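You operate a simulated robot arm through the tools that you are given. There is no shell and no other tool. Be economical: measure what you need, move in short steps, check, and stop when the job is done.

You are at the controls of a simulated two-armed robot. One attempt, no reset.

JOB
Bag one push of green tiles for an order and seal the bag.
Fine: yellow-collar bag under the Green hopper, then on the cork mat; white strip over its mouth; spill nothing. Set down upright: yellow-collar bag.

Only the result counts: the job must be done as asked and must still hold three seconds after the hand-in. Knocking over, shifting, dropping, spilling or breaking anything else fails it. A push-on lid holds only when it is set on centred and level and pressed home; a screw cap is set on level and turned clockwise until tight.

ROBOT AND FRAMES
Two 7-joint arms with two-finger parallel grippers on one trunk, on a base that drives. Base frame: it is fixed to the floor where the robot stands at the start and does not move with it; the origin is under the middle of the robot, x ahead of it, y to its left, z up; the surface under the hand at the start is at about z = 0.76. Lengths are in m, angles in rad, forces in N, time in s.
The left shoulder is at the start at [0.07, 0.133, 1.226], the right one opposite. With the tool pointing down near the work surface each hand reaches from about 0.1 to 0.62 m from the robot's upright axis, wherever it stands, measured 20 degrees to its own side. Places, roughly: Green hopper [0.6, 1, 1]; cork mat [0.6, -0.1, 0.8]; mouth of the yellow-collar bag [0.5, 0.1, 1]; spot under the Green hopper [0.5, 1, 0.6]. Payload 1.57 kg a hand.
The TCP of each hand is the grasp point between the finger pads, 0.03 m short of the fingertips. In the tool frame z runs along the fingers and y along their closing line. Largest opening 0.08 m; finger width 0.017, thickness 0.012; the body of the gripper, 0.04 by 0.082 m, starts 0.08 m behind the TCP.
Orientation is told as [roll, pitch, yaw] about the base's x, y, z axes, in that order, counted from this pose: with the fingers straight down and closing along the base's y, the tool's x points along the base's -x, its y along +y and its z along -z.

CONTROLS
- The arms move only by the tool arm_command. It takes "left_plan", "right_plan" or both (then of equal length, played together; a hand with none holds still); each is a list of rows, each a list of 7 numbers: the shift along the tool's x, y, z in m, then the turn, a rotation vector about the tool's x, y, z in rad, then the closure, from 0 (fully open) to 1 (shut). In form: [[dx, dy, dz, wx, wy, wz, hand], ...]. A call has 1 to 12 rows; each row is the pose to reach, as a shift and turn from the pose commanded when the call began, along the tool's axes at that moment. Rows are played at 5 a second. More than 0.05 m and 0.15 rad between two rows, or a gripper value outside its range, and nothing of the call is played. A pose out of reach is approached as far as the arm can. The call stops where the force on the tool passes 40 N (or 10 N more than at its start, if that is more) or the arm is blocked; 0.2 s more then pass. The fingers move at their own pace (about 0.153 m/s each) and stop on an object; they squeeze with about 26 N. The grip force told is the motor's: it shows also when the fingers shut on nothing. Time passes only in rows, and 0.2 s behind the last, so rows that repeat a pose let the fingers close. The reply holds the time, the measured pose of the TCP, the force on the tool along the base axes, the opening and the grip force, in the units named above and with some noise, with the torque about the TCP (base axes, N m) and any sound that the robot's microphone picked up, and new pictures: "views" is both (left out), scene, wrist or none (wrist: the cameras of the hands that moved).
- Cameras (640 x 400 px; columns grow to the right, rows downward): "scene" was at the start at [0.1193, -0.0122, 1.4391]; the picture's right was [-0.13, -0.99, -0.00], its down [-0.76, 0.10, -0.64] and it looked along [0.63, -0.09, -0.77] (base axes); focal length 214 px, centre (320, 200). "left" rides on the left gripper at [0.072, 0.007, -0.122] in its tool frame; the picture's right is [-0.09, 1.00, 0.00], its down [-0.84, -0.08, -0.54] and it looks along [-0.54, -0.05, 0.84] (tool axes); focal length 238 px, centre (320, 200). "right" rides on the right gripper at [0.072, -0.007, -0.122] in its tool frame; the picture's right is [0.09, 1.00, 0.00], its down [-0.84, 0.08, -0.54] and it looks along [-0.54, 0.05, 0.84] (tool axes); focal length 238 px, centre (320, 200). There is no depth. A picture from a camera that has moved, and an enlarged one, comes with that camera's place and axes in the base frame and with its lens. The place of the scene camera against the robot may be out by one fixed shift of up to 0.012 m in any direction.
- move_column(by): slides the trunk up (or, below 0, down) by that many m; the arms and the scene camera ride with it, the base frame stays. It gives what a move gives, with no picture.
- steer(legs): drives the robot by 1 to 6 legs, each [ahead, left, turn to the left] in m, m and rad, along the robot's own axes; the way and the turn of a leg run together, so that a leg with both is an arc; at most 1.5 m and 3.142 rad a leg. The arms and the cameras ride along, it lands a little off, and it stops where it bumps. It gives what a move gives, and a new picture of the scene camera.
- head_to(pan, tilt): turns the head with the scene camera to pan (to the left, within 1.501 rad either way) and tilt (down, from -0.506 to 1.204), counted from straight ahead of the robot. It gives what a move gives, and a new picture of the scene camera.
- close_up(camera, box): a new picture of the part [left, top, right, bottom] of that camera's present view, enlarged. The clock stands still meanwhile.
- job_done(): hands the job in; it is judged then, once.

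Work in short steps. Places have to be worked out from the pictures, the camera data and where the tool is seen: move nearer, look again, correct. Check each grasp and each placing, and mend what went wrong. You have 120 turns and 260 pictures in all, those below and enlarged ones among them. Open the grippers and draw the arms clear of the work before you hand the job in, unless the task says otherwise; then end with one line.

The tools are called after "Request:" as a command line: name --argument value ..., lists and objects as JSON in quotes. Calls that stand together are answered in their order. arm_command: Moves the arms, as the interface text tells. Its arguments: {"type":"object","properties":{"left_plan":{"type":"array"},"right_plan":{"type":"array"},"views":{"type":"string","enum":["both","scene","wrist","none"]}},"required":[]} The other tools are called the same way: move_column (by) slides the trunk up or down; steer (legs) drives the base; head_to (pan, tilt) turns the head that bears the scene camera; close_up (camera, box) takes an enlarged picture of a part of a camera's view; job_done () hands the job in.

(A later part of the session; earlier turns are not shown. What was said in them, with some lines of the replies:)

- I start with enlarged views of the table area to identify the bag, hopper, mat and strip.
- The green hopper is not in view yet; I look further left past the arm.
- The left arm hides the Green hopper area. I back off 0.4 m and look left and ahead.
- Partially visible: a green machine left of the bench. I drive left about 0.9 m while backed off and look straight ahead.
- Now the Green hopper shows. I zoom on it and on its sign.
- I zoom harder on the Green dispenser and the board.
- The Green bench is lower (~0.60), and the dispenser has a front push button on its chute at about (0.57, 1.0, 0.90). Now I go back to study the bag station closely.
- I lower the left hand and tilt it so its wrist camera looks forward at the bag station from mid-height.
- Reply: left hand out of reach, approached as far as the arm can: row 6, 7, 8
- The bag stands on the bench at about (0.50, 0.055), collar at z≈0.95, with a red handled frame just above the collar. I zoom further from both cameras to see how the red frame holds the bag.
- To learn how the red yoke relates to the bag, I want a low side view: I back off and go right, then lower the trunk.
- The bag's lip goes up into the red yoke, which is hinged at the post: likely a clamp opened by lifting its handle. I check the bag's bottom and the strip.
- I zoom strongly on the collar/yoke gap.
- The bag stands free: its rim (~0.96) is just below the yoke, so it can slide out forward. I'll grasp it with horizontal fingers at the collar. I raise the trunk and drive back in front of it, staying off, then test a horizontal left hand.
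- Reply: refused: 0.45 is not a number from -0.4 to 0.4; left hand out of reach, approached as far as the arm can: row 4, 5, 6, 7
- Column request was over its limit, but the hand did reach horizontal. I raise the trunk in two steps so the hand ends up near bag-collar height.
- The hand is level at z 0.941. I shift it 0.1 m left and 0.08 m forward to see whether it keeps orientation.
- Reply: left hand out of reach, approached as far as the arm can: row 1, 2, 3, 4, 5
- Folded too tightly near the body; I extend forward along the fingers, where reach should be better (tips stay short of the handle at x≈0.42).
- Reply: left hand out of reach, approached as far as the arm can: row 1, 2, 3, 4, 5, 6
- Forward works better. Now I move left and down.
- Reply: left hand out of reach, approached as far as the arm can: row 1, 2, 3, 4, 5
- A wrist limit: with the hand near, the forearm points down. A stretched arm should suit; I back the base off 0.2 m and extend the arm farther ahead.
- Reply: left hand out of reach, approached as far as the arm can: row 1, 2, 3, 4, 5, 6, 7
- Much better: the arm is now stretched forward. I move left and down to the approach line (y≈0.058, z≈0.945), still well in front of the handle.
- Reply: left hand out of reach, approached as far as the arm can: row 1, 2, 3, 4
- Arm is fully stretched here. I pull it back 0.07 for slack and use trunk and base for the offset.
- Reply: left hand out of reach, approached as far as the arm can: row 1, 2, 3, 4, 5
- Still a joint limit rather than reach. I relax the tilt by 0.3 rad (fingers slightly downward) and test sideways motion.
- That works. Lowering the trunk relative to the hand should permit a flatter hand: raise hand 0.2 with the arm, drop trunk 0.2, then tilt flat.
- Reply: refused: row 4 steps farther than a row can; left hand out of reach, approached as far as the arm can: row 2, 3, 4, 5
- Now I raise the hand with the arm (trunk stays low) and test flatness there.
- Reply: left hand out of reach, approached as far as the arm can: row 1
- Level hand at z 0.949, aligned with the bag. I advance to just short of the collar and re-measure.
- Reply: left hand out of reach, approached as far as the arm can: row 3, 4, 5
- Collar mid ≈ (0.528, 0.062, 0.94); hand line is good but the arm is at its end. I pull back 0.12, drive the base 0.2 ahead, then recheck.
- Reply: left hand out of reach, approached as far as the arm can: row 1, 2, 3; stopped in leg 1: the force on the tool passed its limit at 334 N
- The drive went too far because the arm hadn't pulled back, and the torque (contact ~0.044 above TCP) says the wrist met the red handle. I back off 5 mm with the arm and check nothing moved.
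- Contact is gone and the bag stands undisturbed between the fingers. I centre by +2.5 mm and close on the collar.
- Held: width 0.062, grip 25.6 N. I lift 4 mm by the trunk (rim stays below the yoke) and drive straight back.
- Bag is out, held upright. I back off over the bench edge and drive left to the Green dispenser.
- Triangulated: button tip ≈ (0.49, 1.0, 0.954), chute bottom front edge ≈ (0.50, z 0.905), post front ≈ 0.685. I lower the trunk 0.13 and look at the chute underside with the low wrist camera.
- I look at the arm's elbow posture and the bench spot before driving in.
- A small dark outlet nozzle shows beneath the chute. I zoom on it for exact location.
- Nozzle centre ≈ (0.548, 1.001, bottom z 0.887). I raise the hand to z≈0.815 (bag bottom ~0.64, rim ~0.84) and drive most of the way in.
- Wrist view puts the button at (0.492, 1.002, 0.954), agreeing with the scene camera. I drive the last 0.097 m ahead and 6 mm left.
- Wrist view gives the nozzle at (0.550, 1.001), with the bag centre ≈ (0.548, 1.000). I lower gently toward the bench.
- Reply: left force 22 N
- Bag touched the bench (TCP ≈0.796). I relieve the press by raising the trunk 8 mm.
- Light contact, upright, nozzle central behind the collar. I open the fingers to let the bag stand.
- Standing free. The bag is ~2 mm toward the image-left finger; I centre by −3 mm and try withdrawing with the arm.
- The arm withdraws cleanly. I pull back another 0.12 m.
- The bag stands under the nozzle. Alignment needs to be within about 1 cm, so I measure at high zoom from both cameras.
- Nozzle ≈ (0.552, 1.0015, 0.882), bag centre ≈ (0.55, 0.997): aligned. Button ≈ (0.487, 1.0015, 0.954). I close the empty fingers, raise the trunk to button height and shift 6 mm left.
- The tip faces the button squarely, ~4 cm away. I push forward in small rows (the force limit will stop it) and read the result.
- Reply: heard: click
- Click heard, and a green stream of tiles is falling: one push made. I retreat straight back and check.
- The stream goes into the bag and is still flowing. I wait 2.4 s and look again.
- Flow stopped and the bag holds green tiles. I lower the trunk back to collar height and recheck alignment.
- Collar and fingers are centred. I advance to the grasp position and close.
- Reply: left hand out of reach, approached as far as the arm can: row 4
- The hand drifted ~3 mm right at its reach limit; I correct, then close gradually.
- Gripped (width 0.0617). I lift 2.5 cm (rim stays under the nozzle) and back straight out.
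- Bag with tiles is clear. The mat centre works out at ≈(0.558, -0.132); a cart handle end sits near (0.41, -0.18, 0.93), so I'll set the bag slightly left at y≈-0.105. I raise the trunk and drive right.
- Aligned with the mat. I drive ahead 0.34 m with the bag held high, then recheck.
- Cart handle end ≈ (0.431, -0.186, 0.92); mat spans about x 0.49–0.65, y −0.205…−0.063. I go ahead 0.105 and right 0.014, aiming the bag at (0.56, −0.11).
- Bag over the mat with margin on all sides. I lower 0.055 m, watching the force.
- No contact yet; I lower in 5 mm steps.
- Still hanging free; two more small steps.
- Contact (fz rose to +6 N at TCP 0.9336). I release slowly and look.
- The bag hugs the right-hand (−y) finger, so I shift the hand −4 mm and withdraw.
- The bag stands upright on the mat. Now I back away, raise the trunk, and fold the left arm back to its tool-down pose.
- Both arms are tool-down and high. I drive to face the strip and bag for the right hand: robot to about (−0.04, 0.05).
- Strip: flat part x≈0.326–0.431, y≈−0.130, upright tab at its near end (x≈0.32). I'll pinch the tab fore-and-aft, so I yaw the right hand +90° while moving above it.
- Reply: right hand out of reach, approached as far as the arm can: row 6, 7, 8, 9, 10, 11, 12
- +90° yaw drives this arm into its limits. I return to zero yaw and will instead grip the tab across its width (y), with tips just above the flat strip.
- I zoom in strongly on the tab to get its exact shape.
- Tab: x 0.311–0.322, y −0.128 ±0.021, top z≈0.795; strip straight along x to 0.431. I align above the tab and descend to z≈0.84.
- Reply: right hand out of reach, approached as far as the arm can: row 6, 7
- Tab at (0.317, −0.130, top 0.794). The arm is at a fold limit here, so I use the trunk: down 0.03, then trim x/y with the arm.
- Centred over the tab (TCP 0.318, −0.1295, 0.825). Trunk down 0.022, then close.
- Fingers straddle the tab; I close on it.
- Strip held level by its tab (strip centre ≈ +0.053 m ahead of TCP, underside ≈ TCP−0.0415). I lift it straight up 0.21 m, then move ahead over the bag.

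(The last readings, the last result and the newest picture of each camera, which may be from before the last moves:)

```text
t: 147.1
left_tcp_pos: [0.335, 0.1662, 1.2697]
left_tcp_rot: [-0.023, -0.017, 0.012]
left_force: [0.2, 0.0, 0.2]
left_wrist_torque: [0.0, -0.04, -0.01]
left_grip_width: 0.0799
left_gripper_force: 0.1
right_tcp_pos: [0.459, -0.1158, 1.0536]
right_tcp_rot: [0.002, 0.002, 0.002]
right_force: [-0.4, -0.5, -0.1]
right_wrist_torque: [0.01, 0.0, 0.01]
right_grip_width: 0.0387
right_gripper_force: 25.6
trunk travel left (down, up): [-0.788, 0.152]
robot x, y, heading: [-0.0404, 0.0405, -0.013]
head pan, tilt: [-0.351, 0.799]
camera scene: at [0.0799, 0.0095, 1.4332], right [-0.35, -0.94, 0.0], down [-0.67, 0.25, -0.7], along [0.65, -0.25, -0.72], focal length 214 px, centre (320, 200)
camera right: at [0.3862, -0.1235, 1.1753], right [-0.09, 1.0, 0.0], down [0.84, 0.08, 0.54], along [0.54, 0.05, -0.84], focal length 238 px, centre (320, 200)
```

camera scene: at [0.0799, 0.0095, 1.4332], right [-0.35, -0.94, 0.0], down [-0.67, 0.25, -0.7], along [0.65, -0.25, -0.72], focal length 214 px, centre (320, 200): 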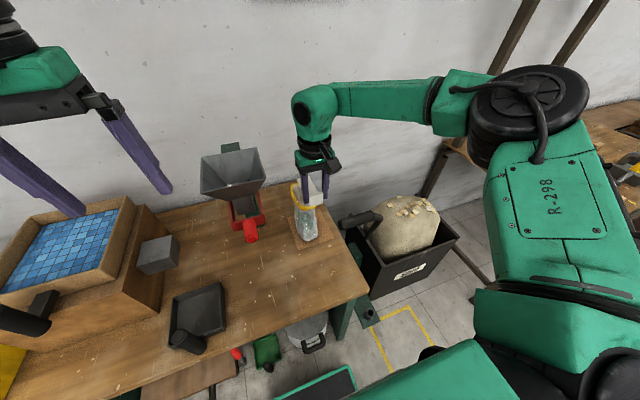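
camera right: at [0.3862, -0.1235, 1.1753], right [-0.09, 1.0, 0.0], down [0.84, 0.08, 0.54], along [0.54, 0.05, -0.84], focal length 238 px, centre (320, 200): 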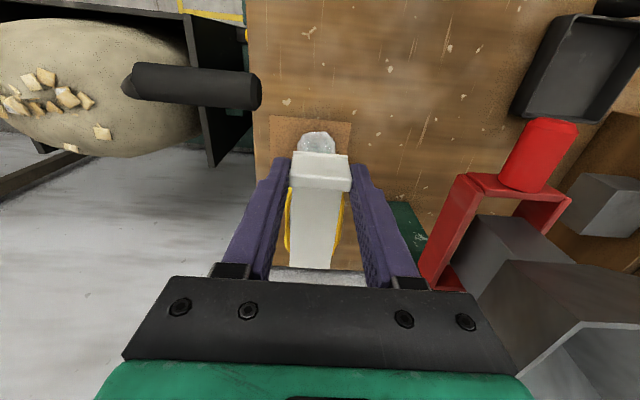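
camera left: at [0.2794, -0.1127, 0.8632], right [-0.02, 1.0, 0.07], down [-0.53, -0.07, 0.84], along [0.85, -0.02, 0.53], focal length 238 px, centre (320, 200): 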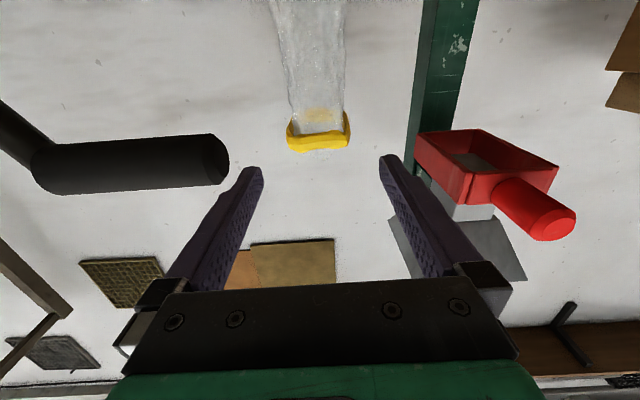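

I zoom in to see the collar against the strip from both cameras.

Request:
close_up --camera "right" --box '[250, 110, 390, 290]'

Request:
close_up --camera "scene" --box '[270, 140, 350, 250]'

```text
2.22 times, centred on (320, 200) of right
camera zoom: at [0.3862, -0.1235, 1.1753], right [-0.09, 1.0, 0.0], down [0.84, 0.08, 0.54], along [0.54, 0.05, -0.84], focal length 530 px, centre (320, 200)
```

zoom: 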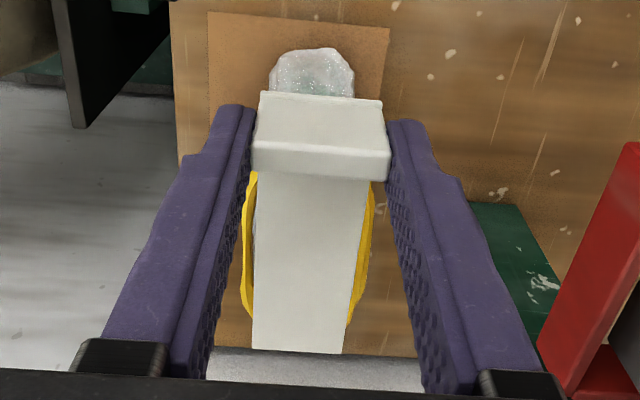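

```text
3.64 times, centred on (310, 195) of scene
camera zoom: at [0.0799, 0.0095, 1.4332], right [-0.35, -0.94, 0.0], down [-0.67, 0.25, -0.7], along [0.65, -0.25, -0.72], focal length 780 px, centre (356, 218)
```

zoom: 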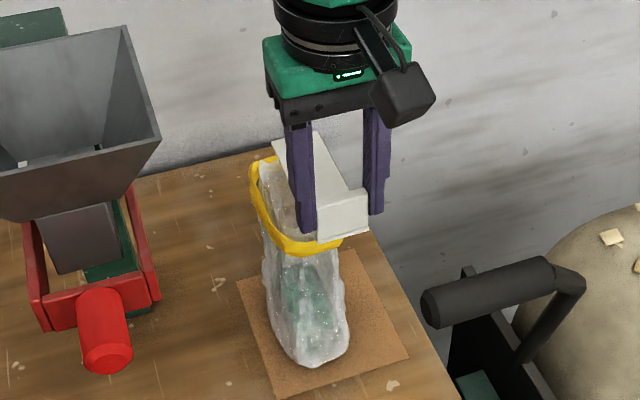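

Mouth centre ≈ (0.563, −0.1145). I move ahead 0.051 m so the strip is centred over it, then lower 3 cm.

Request:
arm_command --right_plan '[[-0.025, 0.001, 0, 0, 0, 0, 1], [-0.051, 0.001, 0, 0, 0, 0, 1], [-0.051, 0.001, 0.015, 0, 0, 0, 1], [-0.051, 0.001, 0.03, 0, 0, 0, 1], [-0.051, 0.001, 0.03, 0, 0, 0, 1]]' --views "none"

Request:
close_up --camera "right" --box '[250, 110, 390, 290]'

Request:
close_up --camera "scene" --box '[270, 140, 350, 250]'

```text
t: 148.3
left_tcp_pos: [0.3355, 0.1662, 1.2691]
left_tcp_rot: [-0.023, -0.017, 0.014]
left_force: [0.2, 1.0, -0.7]
left_wrist_torque: [-0.05, 0.0, -0.02]
left_grip_width: 0.0802
left_gripper_force: 0.0
right_tcp_pos: [0.4806, -0.1321, 1.0288]
right_tcp_rot: [0.001, 0.001, 0.002]
right_force: [-0.6, 0.3, 0.5]
right_wrist_torque: [0.04, -0.03, 0.03]
right_grip_width: 0.0387
right_gripper_force: 26.0
right hand out of reach, approached as far as the arm can: row 1, 2, 3, 4, 5
trunk travel left (down, up): [-0.788, 0.152]
robot x, y, heading: [-0.0375, 0.0372, -0.011]
head pan, tilt: [-0.351, 0.799]
```

```text
2.22 times, centred on (320, 200) of right
camera zoom: at [0.408, -0.1393, 1.1506], right [-0.09, 1.0, 0.0], down [0.84, 0.08, 0.54], along [0.54, 0.05, -0.84], focal length 530 px, centre (320, 200)
```

zoom: 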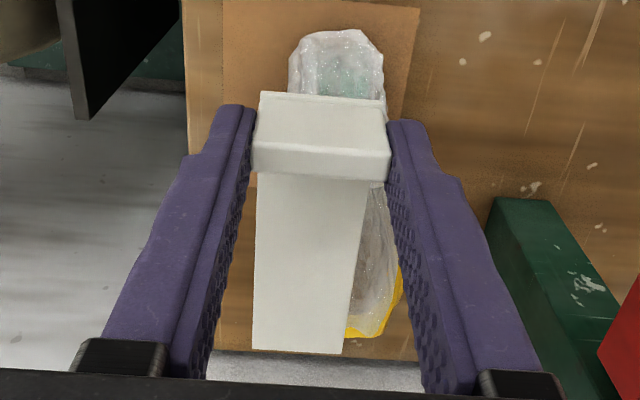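

```text
3.64 times, centred on (310, 195) of scene
camera zoom: at [0.0805, 0.0094, 1.4332], right [-0.35, -0.94, 0.0], down [-0.67, 0.25, -0.7], along [0.65, -0.25, -0.72], focal length 780 px, centre (356, 218)
```

zoom: 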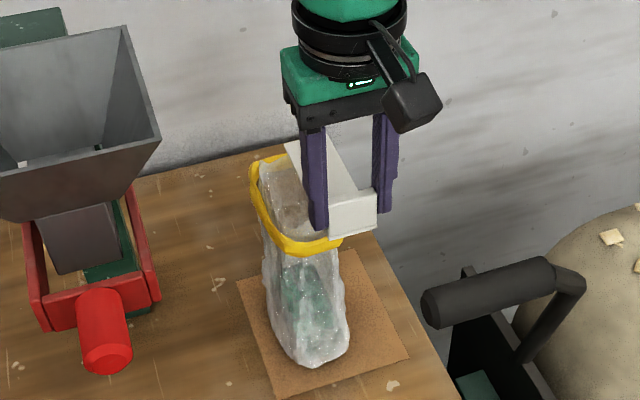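

The arm hit its reach edge. I lift and retract a little, then let the base supply 6 cm ahead.

Request:
arm_command --right_plan '[[0, 0, -0.02, 0, 0, 0, 1], [0.015, 0.01, -0.025, 0, 0, 0, 1], [0.03, 0.017, -0.025, 0, 0, 0, 1], [0.03, 0.017, -0.025, 0, 0, 0, 1]]' --views "none"

Request:
steer --legs '[[0.06, 0, 0]]'

Request:
close_up --camera "right" --box '[250, 110, 390, 290]'

```text
t: 149.3
left_tcp_pos: [0.3352, 0.1662, 1.2701]
left_tcp_rot: [-0.023, -0.019, 0.014]
left_force: [0.5, -0.9, -0.2]
left_wrist_torque: [0.04, 0.01, -0.01]
left_grip_width: 0.0798
left_gripper_force: 0.1
right_tcp_pos: [0.451, -0.1157, 1.0539]
right_tcp_rot: [0.003, 0.004, 0.001]
right_force: [-1.1, -1.7, 0.1]
right_wrist_torque: [0.03, 0.01, -0.03]
right_grip_width: 0.0387
right_gripper_force: 26.2
trunk travel left (down, up): [-0.788, 0.152]
robot x, y, heading: [-0.0361, 0.0377, -0.009]
head pan, tilt: [-0.351, 0.799]
```

```text
t: 150.3
left_tcp_pos: [0.3869, 0.1659, 1.2725]
left_tcp_rot: [-0.024, -0.024, 0.013]
left_force: [-0.7, 0.3, -0.1]
left_wrist_torque: [0.02, -0.1, 0.01]
left_grip_width: 0.0804
left_gripper_force: 0.1
right_tcp_pos: [0.5028, -0.1146, 1.0564]
right_tcp_rot: [0.0, -0.005, -0.001]
right_force: [-0.7, -0.9, -0.2]
right_wrist_torque: [-0.02, -0.02, 0.03]
right_grip_width: 0.0389
right_gripper_force: 26.1
trunk travel left (down, up): [-0.788, 0.152]
robot x, y, heading: [0.0203, 0.0397, -0.01]
head pan, tilt: [-0.351, 0.799]
camera scene: at [0.132, 0.009, 1.434], right [-0.35, -0.94, 0.0], down [-0.67, 0.25, -0.7], along [0.66, -0.25, -0.71], focal length 214 px, centre (320, 200)
```

scene: 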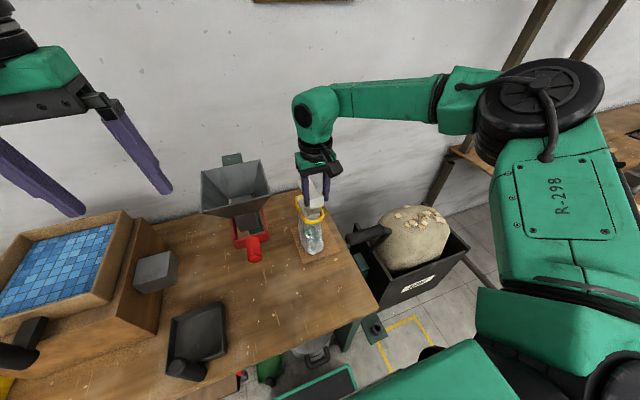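

```text
2.22 times, centred on (320, 200) of right
camera zoom: at [0.4302, -0.1226, 1.1782], right [-0.09, 1.0, 0.0], down [0.83, 0.08, 0.54], along [0.54, 0.05, -0.84], focal length 530 px, centre (320, 200)
```

zoom: 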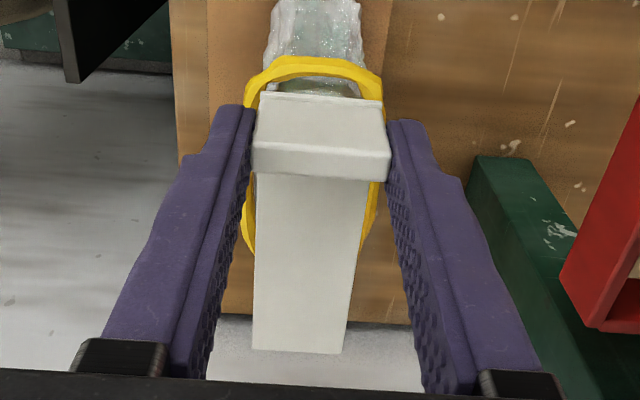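

Strip nearly centred: collar spans x≈0.508–0.615, so mouth centre ≈0.562. I advance 6 mm, lower 3 cm and check.

Request:
arm_command --right_plan '[[-0.006, 0, 0, 0, 0, 0, 1], [-0.006, 0, 0.015, 0, 0, 0, 1], [-0.006, 0, 0.03, 0, 0, 0, 1], [-0.006, 0, 0.03, 0, 0, 0, 1]]' --views "none"

Request:
close_up --camera "right" --box '[250, 110, 390, 290]'

Request:
close_up --camera "scene" --box '[270, 140, 350, 250]'

```text
t: 151.3
left_tcp_pos: [0.3943, 0.1656, 1.2697]
left_tcp_rot: [-0.022, -0.016, 0.012]
left_force: [-0.3, 0.3, -0.2]
left_wrist_torque: [-0.02, -0.01, 0.01]
left_grip_width: 0.0799
left_gripper_force: 0.0
right_tcp_pos: [0.513, -0.1156, 1.023]
right_tcp_rot: [0.002, 0.003, 0.002]
right_force: [0.3, 0.1, 0.6]
right_wrist_torque: [-0.01, 0.03, 0.03]
right_grip_width: 0.0388
right_gripper_force: 25.7
trunk travel left (down, up): [-0.788, 0.152]
robot x, y, heading: [0.0196, 0.0414, -0.011]
head pan, tilt: [-0.351, 0.799]
```

```text
2.22 times, centred on (320, 200) of right
camera zoom: at [0.4427, -0.1233, 1.1454], right [-0.09, 1.0, 0.0], down [0.84, 0.08, 0.54], along [0.54, 0.05, -0.84], focal length 530 px, centre (320, 200)
```

zoom: 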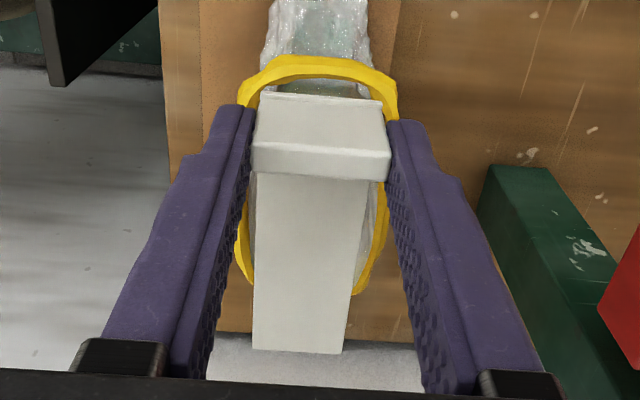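

```text
3.64 times, centred on (310, 195) of scene
camera zoom: at [0.1405, 0.0089, 1.4331], right [-0.35, -0.94, 0.0], down [-0.67, 0.25, -0.7], along [0.65, -0.25, -0.72], focal length 780 px, centre (356, 218)
```

zoom: 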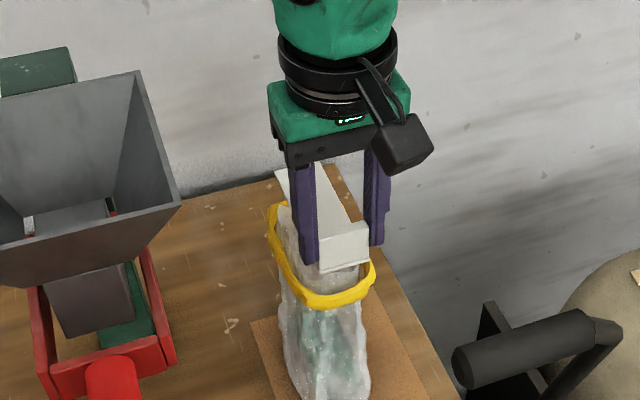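

Well centred (strip centre ≈0.566, −0.1155). I lower in small steps toward the rim.

Request:
arm_command --right_plan '[[0, 0, 0.006, 0, 0, 0, 1], [0, 0, 0.012, 0, 0, 0, 1], [0, 0, 0.012, 0, 0, 0, 1]]' --views "none"

Request:
arm_command --right_plan '[[0, 0, 0.004, 0, 0, 0, 1], [0, 0, 0.004, 0, 0, 0, 1]]' --views "none"

Request:
close_up --camera "scene" --box '[290, 170, 340, 230]'

```text
t: 152.1
left_tcp_pos: [0.3938, 0.1663, 1.2698]
left_tcp_rot: [-0.022, -0.019, 0.012]
left_force: [0.5, 0.4, -0.1]
left_wrist_torque: [-0.01, -0.02, 0.0]
left_grip_width: 0.0799
left_gripper_force: 0.1
right_tcp_pos: [0.5142, -0.1149, 1.0111]
right_tcp_rot: [0.002, 0.001, 0.0]
right_force: [-0.4, -0.3, -0.6]
right_wrist_torque: [0.0, 0.03, 0.0]
right_grip_width: 0.0385
right_gripper_force: 26.2
trunk travel left (down, up): [-0.788, 0.152]
robot x, y, heading: [0.0194, 0.0397, -0.01]
head pan, tilt: [-0.351, 0.799]
```

```text
t: 152.7
left_tcp_pos: [0.3949, 0.1668, 1.2713]
left_tcp_rot: [-0.024, -0.015, 0.011]
left_force: [-0.1, 0.1, 0.6]
left_wrist_torque: [0.03, -0.02, 0.02]
left_grip_width: 0.0801
left_gripper_force: 0.0
right_tcp_pos: [0.5149, -0.1151, 1.0068]
right_tcp_rot: [0.002, 0.005, 0.0]
right_force: [-0.1, -0.1, 0.3]
right_wrist_torque: [0.01, 0.01, -0.04]
right_grip_width: 0.0387
right_gripper_force: 26.0
trunk travel left (down, up): [-0.788, 0.152]
robot x, y, heading: [0.0216, 0.0364, -0.014]
head pan, tilt: [-0.351, 0.799]
```

```text
6.67 times, centred on (315, 200) of scene
camera zoom: at [0.1403, 0.0089, 1.4331], right [-0.35, -0.94, 0.0], down [-0.67, 0.25, -0.7], along [0.65, -0.25, -0.72], focal length 1430 px, centre (353, 200)
```

zoom: 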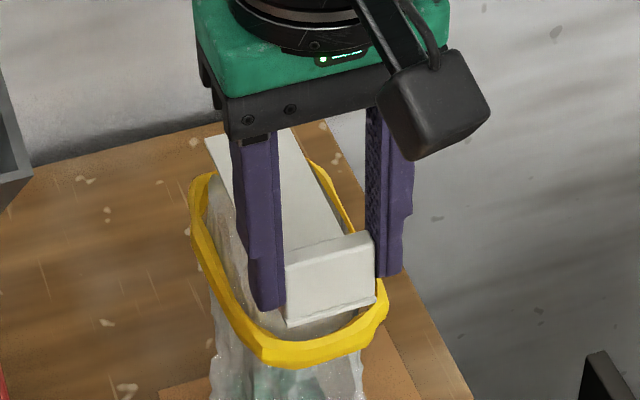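

No contact yet (TCP 1.007). I continue down in 3 mm steps.

Request:
arm_command --right_plan '[[0, 0, 0.003, 0, 0, 0, 1], [0, 0, 0.003, 0, 0, 0, 1]]' --views "none"

Request:
arm_command --right_plan '[[0, 0, 0.003, 0, 0, 0, 1], [0, 0, 0.003, 0, 0, 0, 1]]' --views "none"

```text
t: 153.3
left_tcp_pos: [0.3944, 0.1657, 1.2702]
left_tcp_rot: [-0.023, -0.017, 0.011]
left_force: [0.2, 0.5, -0.1]
left_wrist_torque: [0.0, 0.0, 0.01]
left_grip_width: 0.08
left_gripper_force: 0.1
right_tcp_pos: [0.513, -0.1153, 1.0048]
right_tcp_rot: [0.002, 0.004, 0.001]
right_force: [-0.4, 0.0, 0.1]
right_wrist_torque: [-0.05, 0.02, -0.01]
right_grip_width: 0.0388
right_gripper_force: 26.2
trunk travel left (down, up): [-0.788, 0.152]
robot x, y, heading: [0.0176, 0.041, -0.014]
head pan, tilt: [-0.351, 0.799]
```

```text
t: 153.9
left_tcp_pos: [0.3952, 0.1666, 1.2695]
left_tcp_rot: [-0.023, -0.019, 0.012]
left_force: [0.5, 0.2, 0.7]
left_wrist_torque: [-0.01, -0.01, 0.0]
left_grip_width: 0.08
left_gripper_force: 0.0
right_tcp_pos: [0.5136, -0.1152, 1.0029]
right_tcp_rot: [0.002, 0.004, 0.0]
right_force: [0.6, -0.2, 0.1]
right_wrist_torque: [0.02, 0.02, 0.02]
right_grip_width: 0.0384
right_gripper_force: 25.6
trunk travel left (down, up): [-0.788, 0.152]
robot x, y, heading: [0.0217, 0.0403, -0.006]
head pan, tilt: [-0.351, 0.799]
```

Still free; two more steps with a zoomed check.

Request:
arm_command --right_plan '[[0, 0, 0.003, 0, 0, 0, 1], [0, 0, 0.003, 0, 0, 0, 1]]' --views "none"

Request:
arm_command --right_plan '[[0, 0, 0.003, 0, 0, 0, 1], [0, 0, 0.003, 0, 0, 0, 1]]' --views "none"

Request:
close_up --camera "scene" --box '[290, 170, 340, 230]'

```text
t: 154.5
left_tcp_pos: [0.3964, 0.1659, 1.271]
left_tcp_rot: [-0.024, -0.017, 0.011]
left_force: [-0.4, 0.4, -0.2]
left_wrist_torque: [-0.05, -0.02, 0.0]
left_grip_width: 0.0801
left_gripper_force: 0.0
right_tcp_pos: [0.5146, -0.1163, 0.999]
right_tcp_rot: [0.001, 0.003, 0.0]
right_force: [-0.7, 0.7, -0.2]
right_wrist_torque: [-0.02, 0.04, 0.0]
right_grip_width: 0.0386
right_gripper_force: 25.7
trunk travel left (down, up): [-0.788, 0.152]
robot x, y, heading: [0.0239, 0.0452, -0.011]
head pan, tilt: [-0.351, 0.799]
```

```text
t: 155.1
left_tcp_pos: [0.3945, 0.1654, 1.2698]
left_tcp_rot: [-0.023, -0.018, 0.011]
left_force: [-0.4, -0.7, 0.1]
left_wrist_torque: [0.0, 0.04, 0.01]
left_grip_width: 0.0803
left_gripper_force: 0.1
right_tcp_pos: [0.5137, -0.1151, 0.996]
right_tcp_rot: [0.0, 0.002, 0.0]
right_force: [-0.5, 0.4, 0.9]
right_wrist_torque: [0.01, -0.02, 0.03]
right_grip_width: 0.0385
right_gripper_force: 25.8
trunk travel left (down, up): [-0.788, 0.152]
robot x, y, heading: [0.02, 0.0415, -0.011]
head pan, tilt: [-0.351, 0.799]
```

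```text
6.67 times, centred on (315, 200) of scene
camera zoom: at [0.1402, 0.0089, 1.4332], right [-0.35, -0.94, 0.0], down [-0.67, 0.25, -0.7], along [0.65, -0.25, -0.72], focal length 1430 px, centre (353, 200)
```

zoom: 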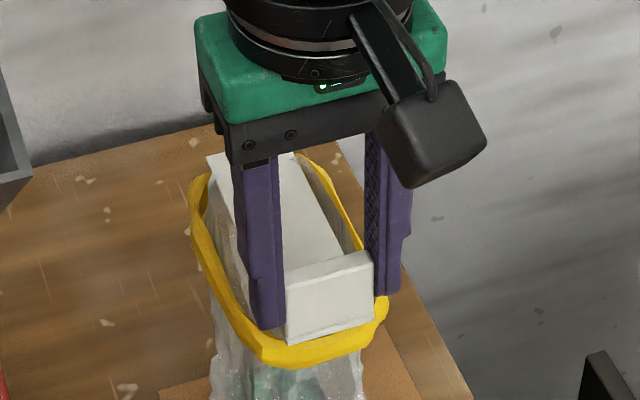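

Strip underside is at ~0.9545, still no contact; I continue.

Request:
arm_command --right_plan '[[0, 0, 0.003, 0, 0, 0, 1], [0, 0, 0.003, 0, 0, 0, 1]]' --views "none"

Request:
arm_command --right_plan '[[0, 0, 0.003, 0, 0, 0, 1], [0, 0, 0.003, 0, 0, 0, 1]]' --views "none"

Request:
close_up --camera "right" --box '[250, 110, 390, 290]'

Request:
close_up --camera "scene" --box '[290, 170, 340, 230]'

```text
t: 155.7
left_tcp_pos: [0.3944, 0.1662, 1.2703]
left_tcp_rot: [-0.025, -0.02, 0.011]
left_force: [-0.1, 0.0, -0.4]
left_wrist_torque: [-0.03, 0.01, -0.02]
left_grip_width: 0.0803
left_gripper_force: 0.1
right_tcp_pos: [0.5145, -0.1153, 0.9943]
right_tcp_rot: [0.002, -0.001, -0.001]
right_force: [1.3, -1.5, 11.8]
right_wrist_torque: [-0.14, -0.29, -0.04]
right_grip_width: 0.0388
right_gripper_force: 26.6
trunk travel left (down, up): [-0.788, 0.152]
robot x, y, heading: [0.0203, 0.0374, -0.013]
head pan, tilt: [-0.351, 0.799]
```

```text
t: 156.3
left_tcp_pos: [0.3907, 0.167, 1.2722]
left_tcp_rot: [-0.026, -0.022, 0.012]
left_force: [-0.4, -0.1, -0.4]
left_wrist_torque: [0.0, 0.0, 0.0]
left_grip_width: 0.08
left_gripper_force: 0.2
right_tcp_pos: [0.5129, -0.1147, 0.9922]
right_tcp_rot: [0.001, -0.003, 0.0]
right_force: [1.2, -1.7, 24.5]
right_wrist_torque: [-0.12, -0.04, 0.01]
right_grip_width: 0.0388
right_gripper_force: 25.8
trunk travel left (down, up): [-0.788, 0.152]
robot x, y, heading: [0.0204, 0.0381, -0.013]
head pan, tilt: [-0.351, 0.799]
```

```text
2.22 times, centred on (320, 200) of right
camera zoom: at [0.4398, -0.1219, 1.1142], right [-0.09, 1.0, 0.0], down [0.84, 0.08, 0.54], along [0.54, 0.05, -0.84], focal length 530 px, centre (320, 200)
```

zoom: 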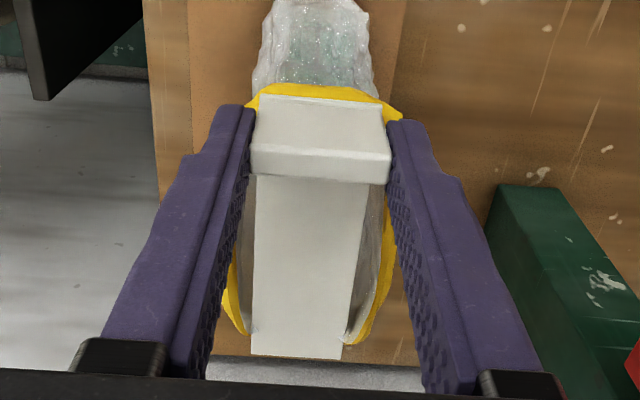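

```text
6.67 times, centred on (315, 200) of scene
camera zoom: at [0.1364, 0.0095, 1.4337], right [-0.35, -0.94, 0.0], down [-0.67, 0.25, -0.7], along [0.65, -0.25, -0.71], focal length 1430 px, centre (353, 200)
```

zoom: 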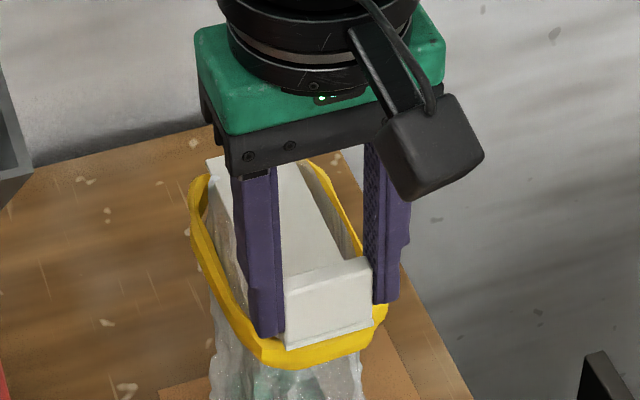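

Contact at underside z≈0.952 and pressed with ~24 N, level and centred. I ease off 2 mm and open the fingers.

Request:
arm_command --right_plan '[[0, 0, -0.003, 0, 0, 0, 1], [0, 0, -0.003, 0, 0, 0, 0.7], [0, 0, -0.003, 0, 0, 0, 0.4], [0, 0, -0.003, 0, 0, 0, 0.25], [0, 0, -0.003, 0, 0, 0, 0.25]]' --views "none"

Request:
close_up --camera "right" --box '[250, 110, 390, 290]'

Request:
close_up --camera "scene" --box '[280, 160, 350, 250]'

```text
t: 157.5
left_tcp_pos: [0.395, 0.1652, 1.2707]
left_tcp_rot: [-0.023, -0.017, 0.012]
left_force: [-0.2, -0.5, 0.1]
left_wrist_torque: [-0.03, 0.01, 0.0]
left_grip_width: 0.0801
left_gripper_force: 0.0
right_tcp_pos: [0.5144, -0.1155, 0.9925]
right_tcp_rot: [0.002, 0.004, -0.001]
right_force: [0.8, 0.6, -0.2]
right_wrist_torque: [-0.03, -0.04, -0.03]
right_grip_width: 0.0601
right_gripper_force: 0.1
trunk travel left (down, up): [-0.788, 0.152]
robot x, y, heading: [0.0218, 0.0408, -0.015]
head pan, tilt: [-0.351, 0.799]
```

```text
2.22 times, centred on (320, 200) of right
camera zoom: at [0.4429, -0.1221, 1.1144], right [-0.09, 1.0, 0.0], down [0.84, 0.08, 0.54], along [0.54, 0.05, -0.84], focal length 530 px, centre (320, 200)
```

zoom: 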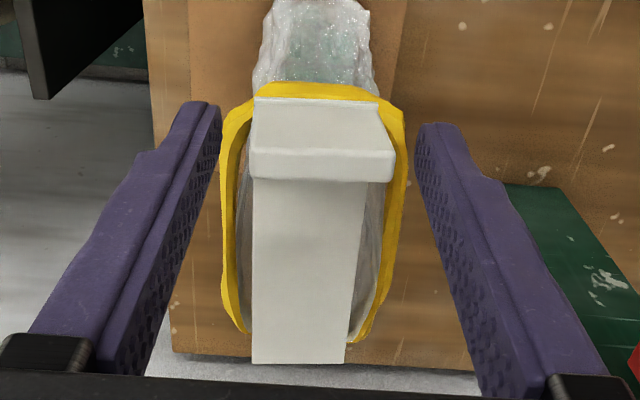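

```text
4.44 times, centred on (315, 205) of scene
camera zoom: at [0.1406, 0.0088, 1.4331], right [-0.35, -0.94, 0.0], down [-0.67, 0.25, -0.7], along [0.65, -0.25, -0.72], focal length 953 px, centre (342, 178)
```

zoom: 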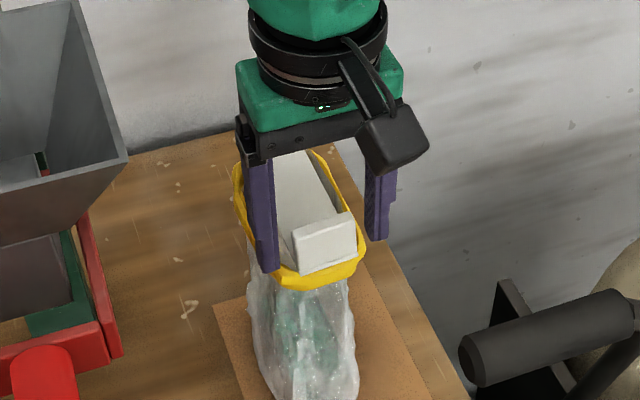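

The strip lies level across the collar, centred within a few mm. I raise the hand straight up and clear.

Request:
arm_command --right_plan '[[0, 0, -0.02, 0, 0, 0, 0.25], [0, 0, -0.05, 0, 0, 0, 0.25], [0, 0, -0.09, 0, 0, 0, 0.25], [0.03, 0, -0.13, 0, 0, 0, 0.1], [0.07, 0, -0.17, 0, 0, 0, 0], [0.1, 0, -0.2, 0, 0, 0, 0]]' --views "both"

Request:
close_up --camera "right" --box '[250, 110, 390, 290]'

Request:
close_up --camera "scene" --box '[280, 160, 350, 250]'

```text
refused: row 5 steps farther than a row can; nothing moved
```

```text
2.22 times, centred on (320, 200) of right
camera zoom: at [0.4429, -0.1221, 1.1144], right [-0.09, 1.0, 0.0], down [0.84, 0.08, 0.54], along [0.54, 0.05, -0.84], focal length 530 px, centre (320, 200)
```

zoom: 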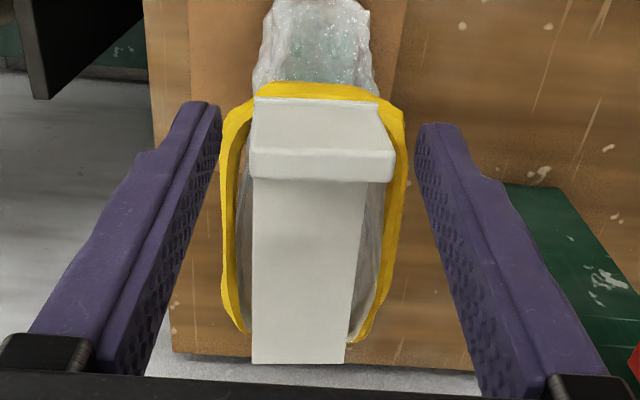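

```text
4.44 times, centred on (315, 205) of scene
camera zoom: at [0.1406, 0.0088, 1.4331], right [-0.35, -0.94, 0.0], down [-0.67, 0.25, -0.7], along [0.65, -0.25, -0.72], focal length 953 px, centre (342, 178)
```

zoom: 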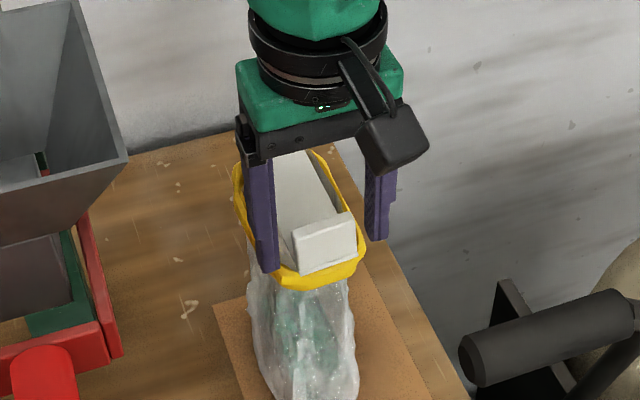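

One row was too long; I repeat with smaller steps.

Request:
arm_command --right_plan '[[0, 0, -0.02, 0, 0, 0, 0.25], [0, 0, -0.05, 0, 0, 0, 0.25], [0, 0, -0.09, 0, 0, 0, 0.25], [0.02, 0, -0.12, 0, 0, 0, 0.1], [0.05, 0, -0.15, 0, 0, 0, 0], [0.08, 0, -0.18, 0, 0, 0, 0]]' --views "both"

Request:
close_up --camera "right" --box '[250, 80, 390, 290]'

Request:
close_up --camera "scene" --box '[280, 160, 350, 250]'

```text
t: 158.9
left_tcp_pos: [0.3922, 0.1653, 1.2709]
left_tcp_rot: [-0.023, -0.019, 0.012]
left_force: [0.3, 0.8, -0.2]
left_wrist_torque: [-0.02, 0.0, -0.01]
left_grip_width: 0.08
left_gripper_force: 0.0
right_tcp_pos: [0.432, -0.1155, 1.1731]
right_tcp_rot: [0.003, 0.002, -0.002]
right_force: [-0.4, 0.1, -0.1]
right_wrist_torque: [0.01, -0.03, -0.02]
right_grip_width: 0.08
right_gripper_force: 0.0
trunk travel left (down, up): [-0.788, 0.152]
robot x, y, heading: [0.023, 0.0366, -0.015]
head pan, tilt: [-0.351, 0.799]
camera scene: at [0.1381, 0.0088, 1.4333], right [-0.35, -0.94, 0.0], down [-0.67, 0.25, -0.7], along [0.65, -0.25, -0.72], focal length 214 px, centre (320, 200)
camera right: at [0.3601, -0.123, 1.2947], right [-0.09, 1.0, 0.0], down [0.84, 0.08, 0.54], along [0.54, 0.05, -0.84], focal length 238 px, centre (320, 200)
```

scene: 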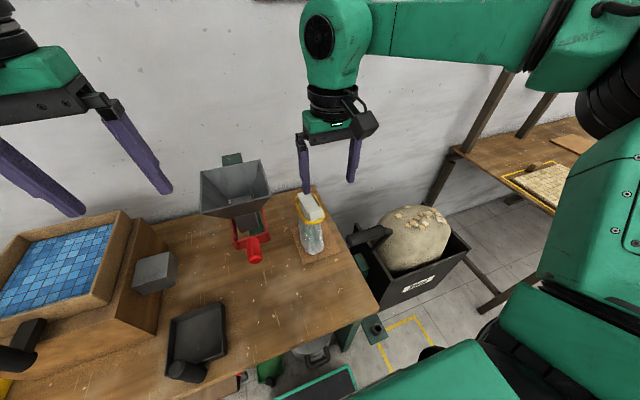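
right: 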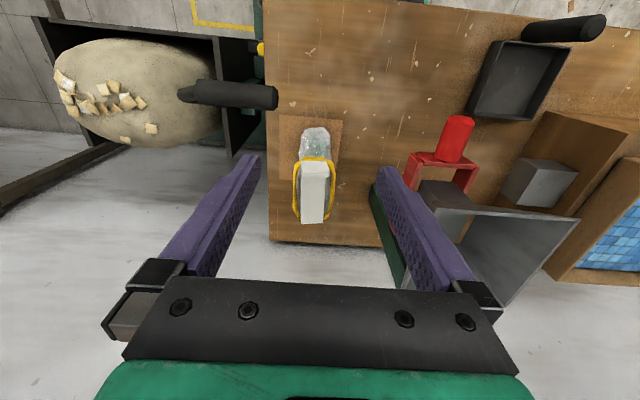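

```text
1.90 times, centred on (320, 185) of right
camera zoom: at [0.3601, -0.123, 1.2947], right [-0.09, 1.0, 0.0], down [0.84, 0.08, 0.54], along [0.54, 0.05, -0.84], focal length 454 px, centre (320, 229)
```

zoom: 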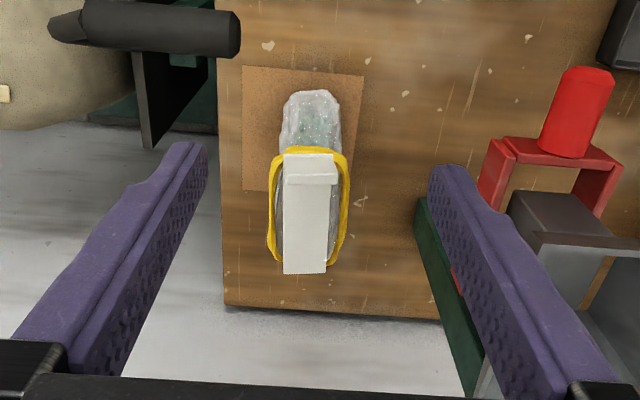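

```text
4.44 times, centred on (315, 205) of scene
camera zoom: at [0.1381, 0.0088, 1.4333], right [-0.35, -0.94, 0.0], down [-0.67, 0.25, -0.7], along [0.65, -0.25, -0.72], focal length 953 px, centre (342, 178)
```

zoom: 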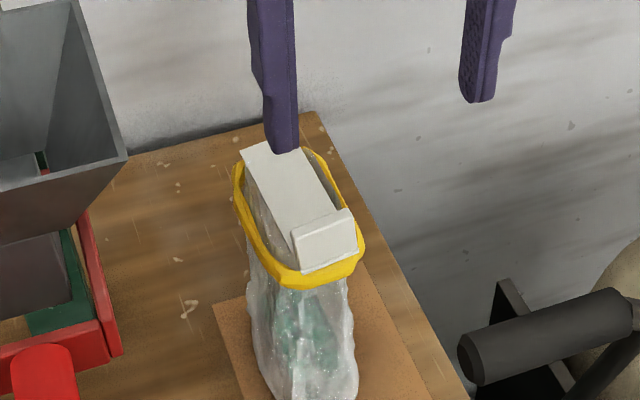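

The strip lies over the mouth. I back the robot off to clear the arms and take a last side check.

Request:
steer --legs '[[-0.3, 0, 0]]'

Request:
head_to --pan -0.15 --tilt 0.6

Request:
close_up --camera "scene" --box '[290, 130, 370, 230]'

```text
t: 160.9
left_tcp_pos: [0.0988, 0.1682, 1.2687]
left_tcp_rot: [-0.023, -0.016, 0.011]
left_force: [0.6, 0.1, 0.8]
left_wrist_torque: [0.02, 0.01, 0.02]
left_grip_width: 0.08
left_gripper_force: 0.0
right_tcp_pos: [0.1368, -0.1141, 1.1714]
right_tcp_rot: [0.003, 0.006, -0.003]
right_force: [0.0, -0.2, -0.6]
right_wrist_torque: [0.01, 0.0, 0.02]
right_grip_width: 0.0801
right_gripper_force: 0.1
trunk travel left (down, up): [-0.788, 0.152]
robot x, y, heading: [-0.2774, 0.043, -0.018]
head pan, tilt: [-0.351, 0.799]
camera scene: at [-0.1562, 0.0119, 1.4329], right [-0.36, -0.93, 0.0], down [-0.67, 0.26, -0.7], along [0.65, -0.25, -0.72], focal length 214 px, centre (320, 200)
```

scene: 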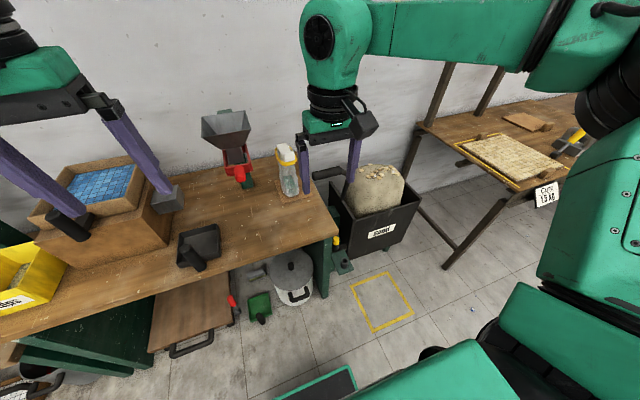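

```text
t: 161.6
left_tcp_pos: [0.0969, 0.1678, 1.2711]
left_tcp_rot: [-0.023, -0.017, 0.011]
left_force: [0.3, 0.9, 0.6]
left_wrist_torque: [0.04, -0.03, 0.05]
left_grip_width: 0.0799
left_gripper_force: 0.0
right_tcp_pos: [0.1351, -0.1151, 1.1726]
right_tcp_rot: [0.002, 0.004, -0.003]
right_force: [0.7, -0.8, -0.1]
right_wrist_torque: [0.0, -0.05, -0.02]
right_grip_width: 0.0799
right_gripper_force: 0.1
trunk travel left (down, up): [-0.788, 0.152]
robot x, y, heading: [-0.2797, 0.0438, -0.015]
head pan, tilt: [-0.15, 0.6]
camera scene: at [-0.1471, 0.0263, 1.45], right [-0.16, -0.99, 0.0], down [-0.56, 0.09, -0.82], along [0.81, -0.13, -0.57], focal length 214 px, centre (320, 200)
```

scene: 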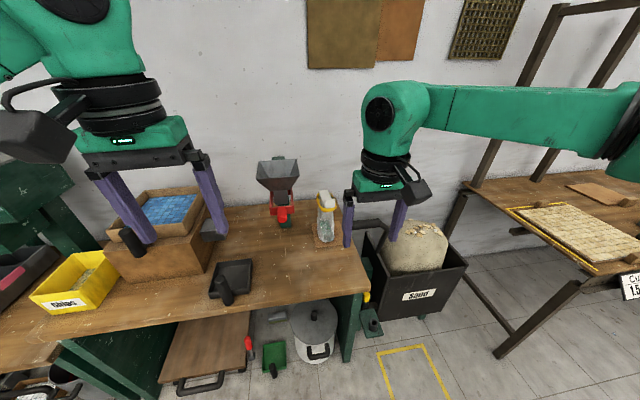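

```text
4.00 times, centred on (330, 180) of scene
camera zoom: at [-0.1471, 0.0263, 1.45], right [-0.16, -0.99, 0.0], down [-0.56, 0.09, -0.82], along [0.81, -0.13, -0.57], focal length 858 px, centre (280, 280)
```

zoom: 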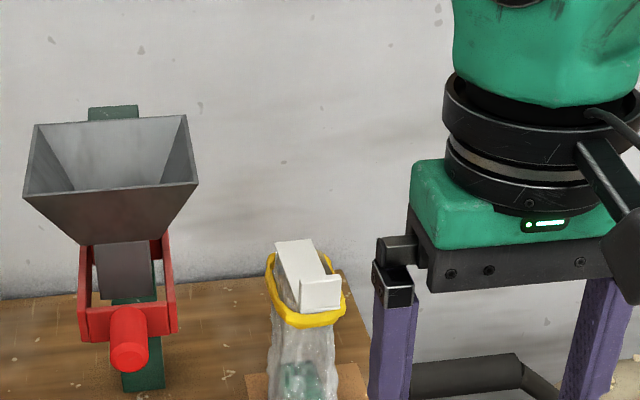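

One last low side view to confirm the strip seats and the bag is upright.

Request:
move_column --by -0.35

Request:
head_to --pan -0.15 --tilt 0.25

Request:
close_up --camera "scene" --box '[290, 130, 370, 230]'

```text
t: 165.1
left_tcp_pos: [0.0963, 0.1682, 0.9205]
left_tcp_rot: [-0.024, -0.017, 0.01]
left_force: [0.2, 0.4, 0.2]
left_wrist_torque: [0.01, -0.01, 0.0]
left_grip_width: 0.08
left_gripper_force: 0.0
right_tcp_pos: [0.1343, -0.1129, 0.8217]
right_tcp_rot: [0.003, 0.002, -0.003]
right_force: [-0.3, -0.6, 0.4]
right_wrist_torque: [-0.01, 0.01, -0.02]
right_grip_width: 0.0801
right_gripper_force: 0.1
trunk travel left (down, up): [-0.438, 0.502]
robot x, y, heading: [-0.2776, 0.0442, -0.017]
head pan, tilt: [-0.15, 0.6]
```

```text
t: 165.9
left_tcp_pos: [0.0954, 0.1685, 0.9195]
left_tcp_rot: [-0.02, -0.019, 0.012]
left_force: [-0.5, -0.8, -0.1]
left_wrist_torque: [0.01, -0.02, 0.0]
left_grip_width: 0.0799
left_gripper_force: 0.0
right_tcp_pos: [0.1343, -0.1137, 0.8223]
right_tcp_rot: [0.002, 0.004, -0.003]
right_force: [0.1, 0.5, 0.3]
right_wrist_torque: [-0.02, -0.01, 0.03]
right_grip_width: 0.0798
right_gripper_force: 0.1
trunk travel left (down, up): [-0.438, 0.502]
robot x, y, heading: [-0.2782, 0.0434, -0.012]
head pan, tilt: [-0.15, 0.25]
camera scene: at [-0.1419, 0.0255, 1.1321], right [-0.16, -0.99, 0.0], down [-0.24, 0.04, -0.97], along [0.96, -0.16, -0.25], focal length 214 px, centre (320, 200)
```

scene: 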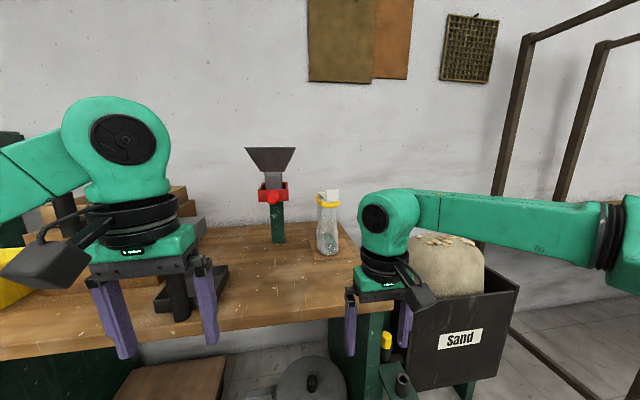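

```text
4.00 times, centred on (330, 180) of scene
camera zoom: at [-0.1419, 0.0255, 1.1321], right [-0.16, -0.99, 0.0], down [-0.24, 0.04, -0.97], along [0.96, -0.16, -0.25], focal length 858 px, centre (280, 280)
```

zoom: 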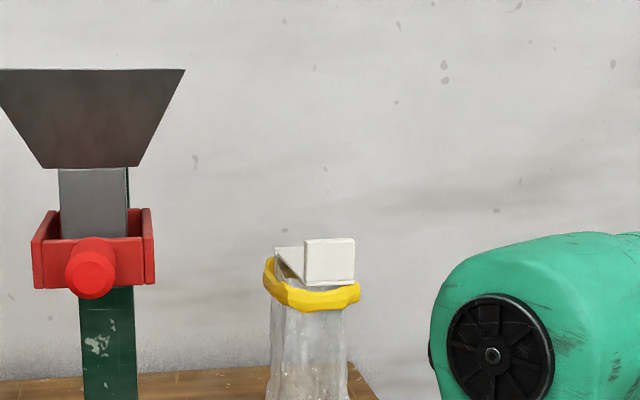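

The strip lies level across the collar, the bag stands upright on the mat, and both hands are open and clear, so I hand in.

Request:
job_done

```text
The job is handed in.
```

I filled the yellow-collar bag with one push of green tiles, stood it upright on the cork mat, and laid the white strip over its mouth. I saw nothing spilled. On the first approach to the bag, the left wrist hit the red handle above it at 334 N; I saw no damage or movement afterwards. I pressed the strip on with about 24 N but did not test whether it stuck.
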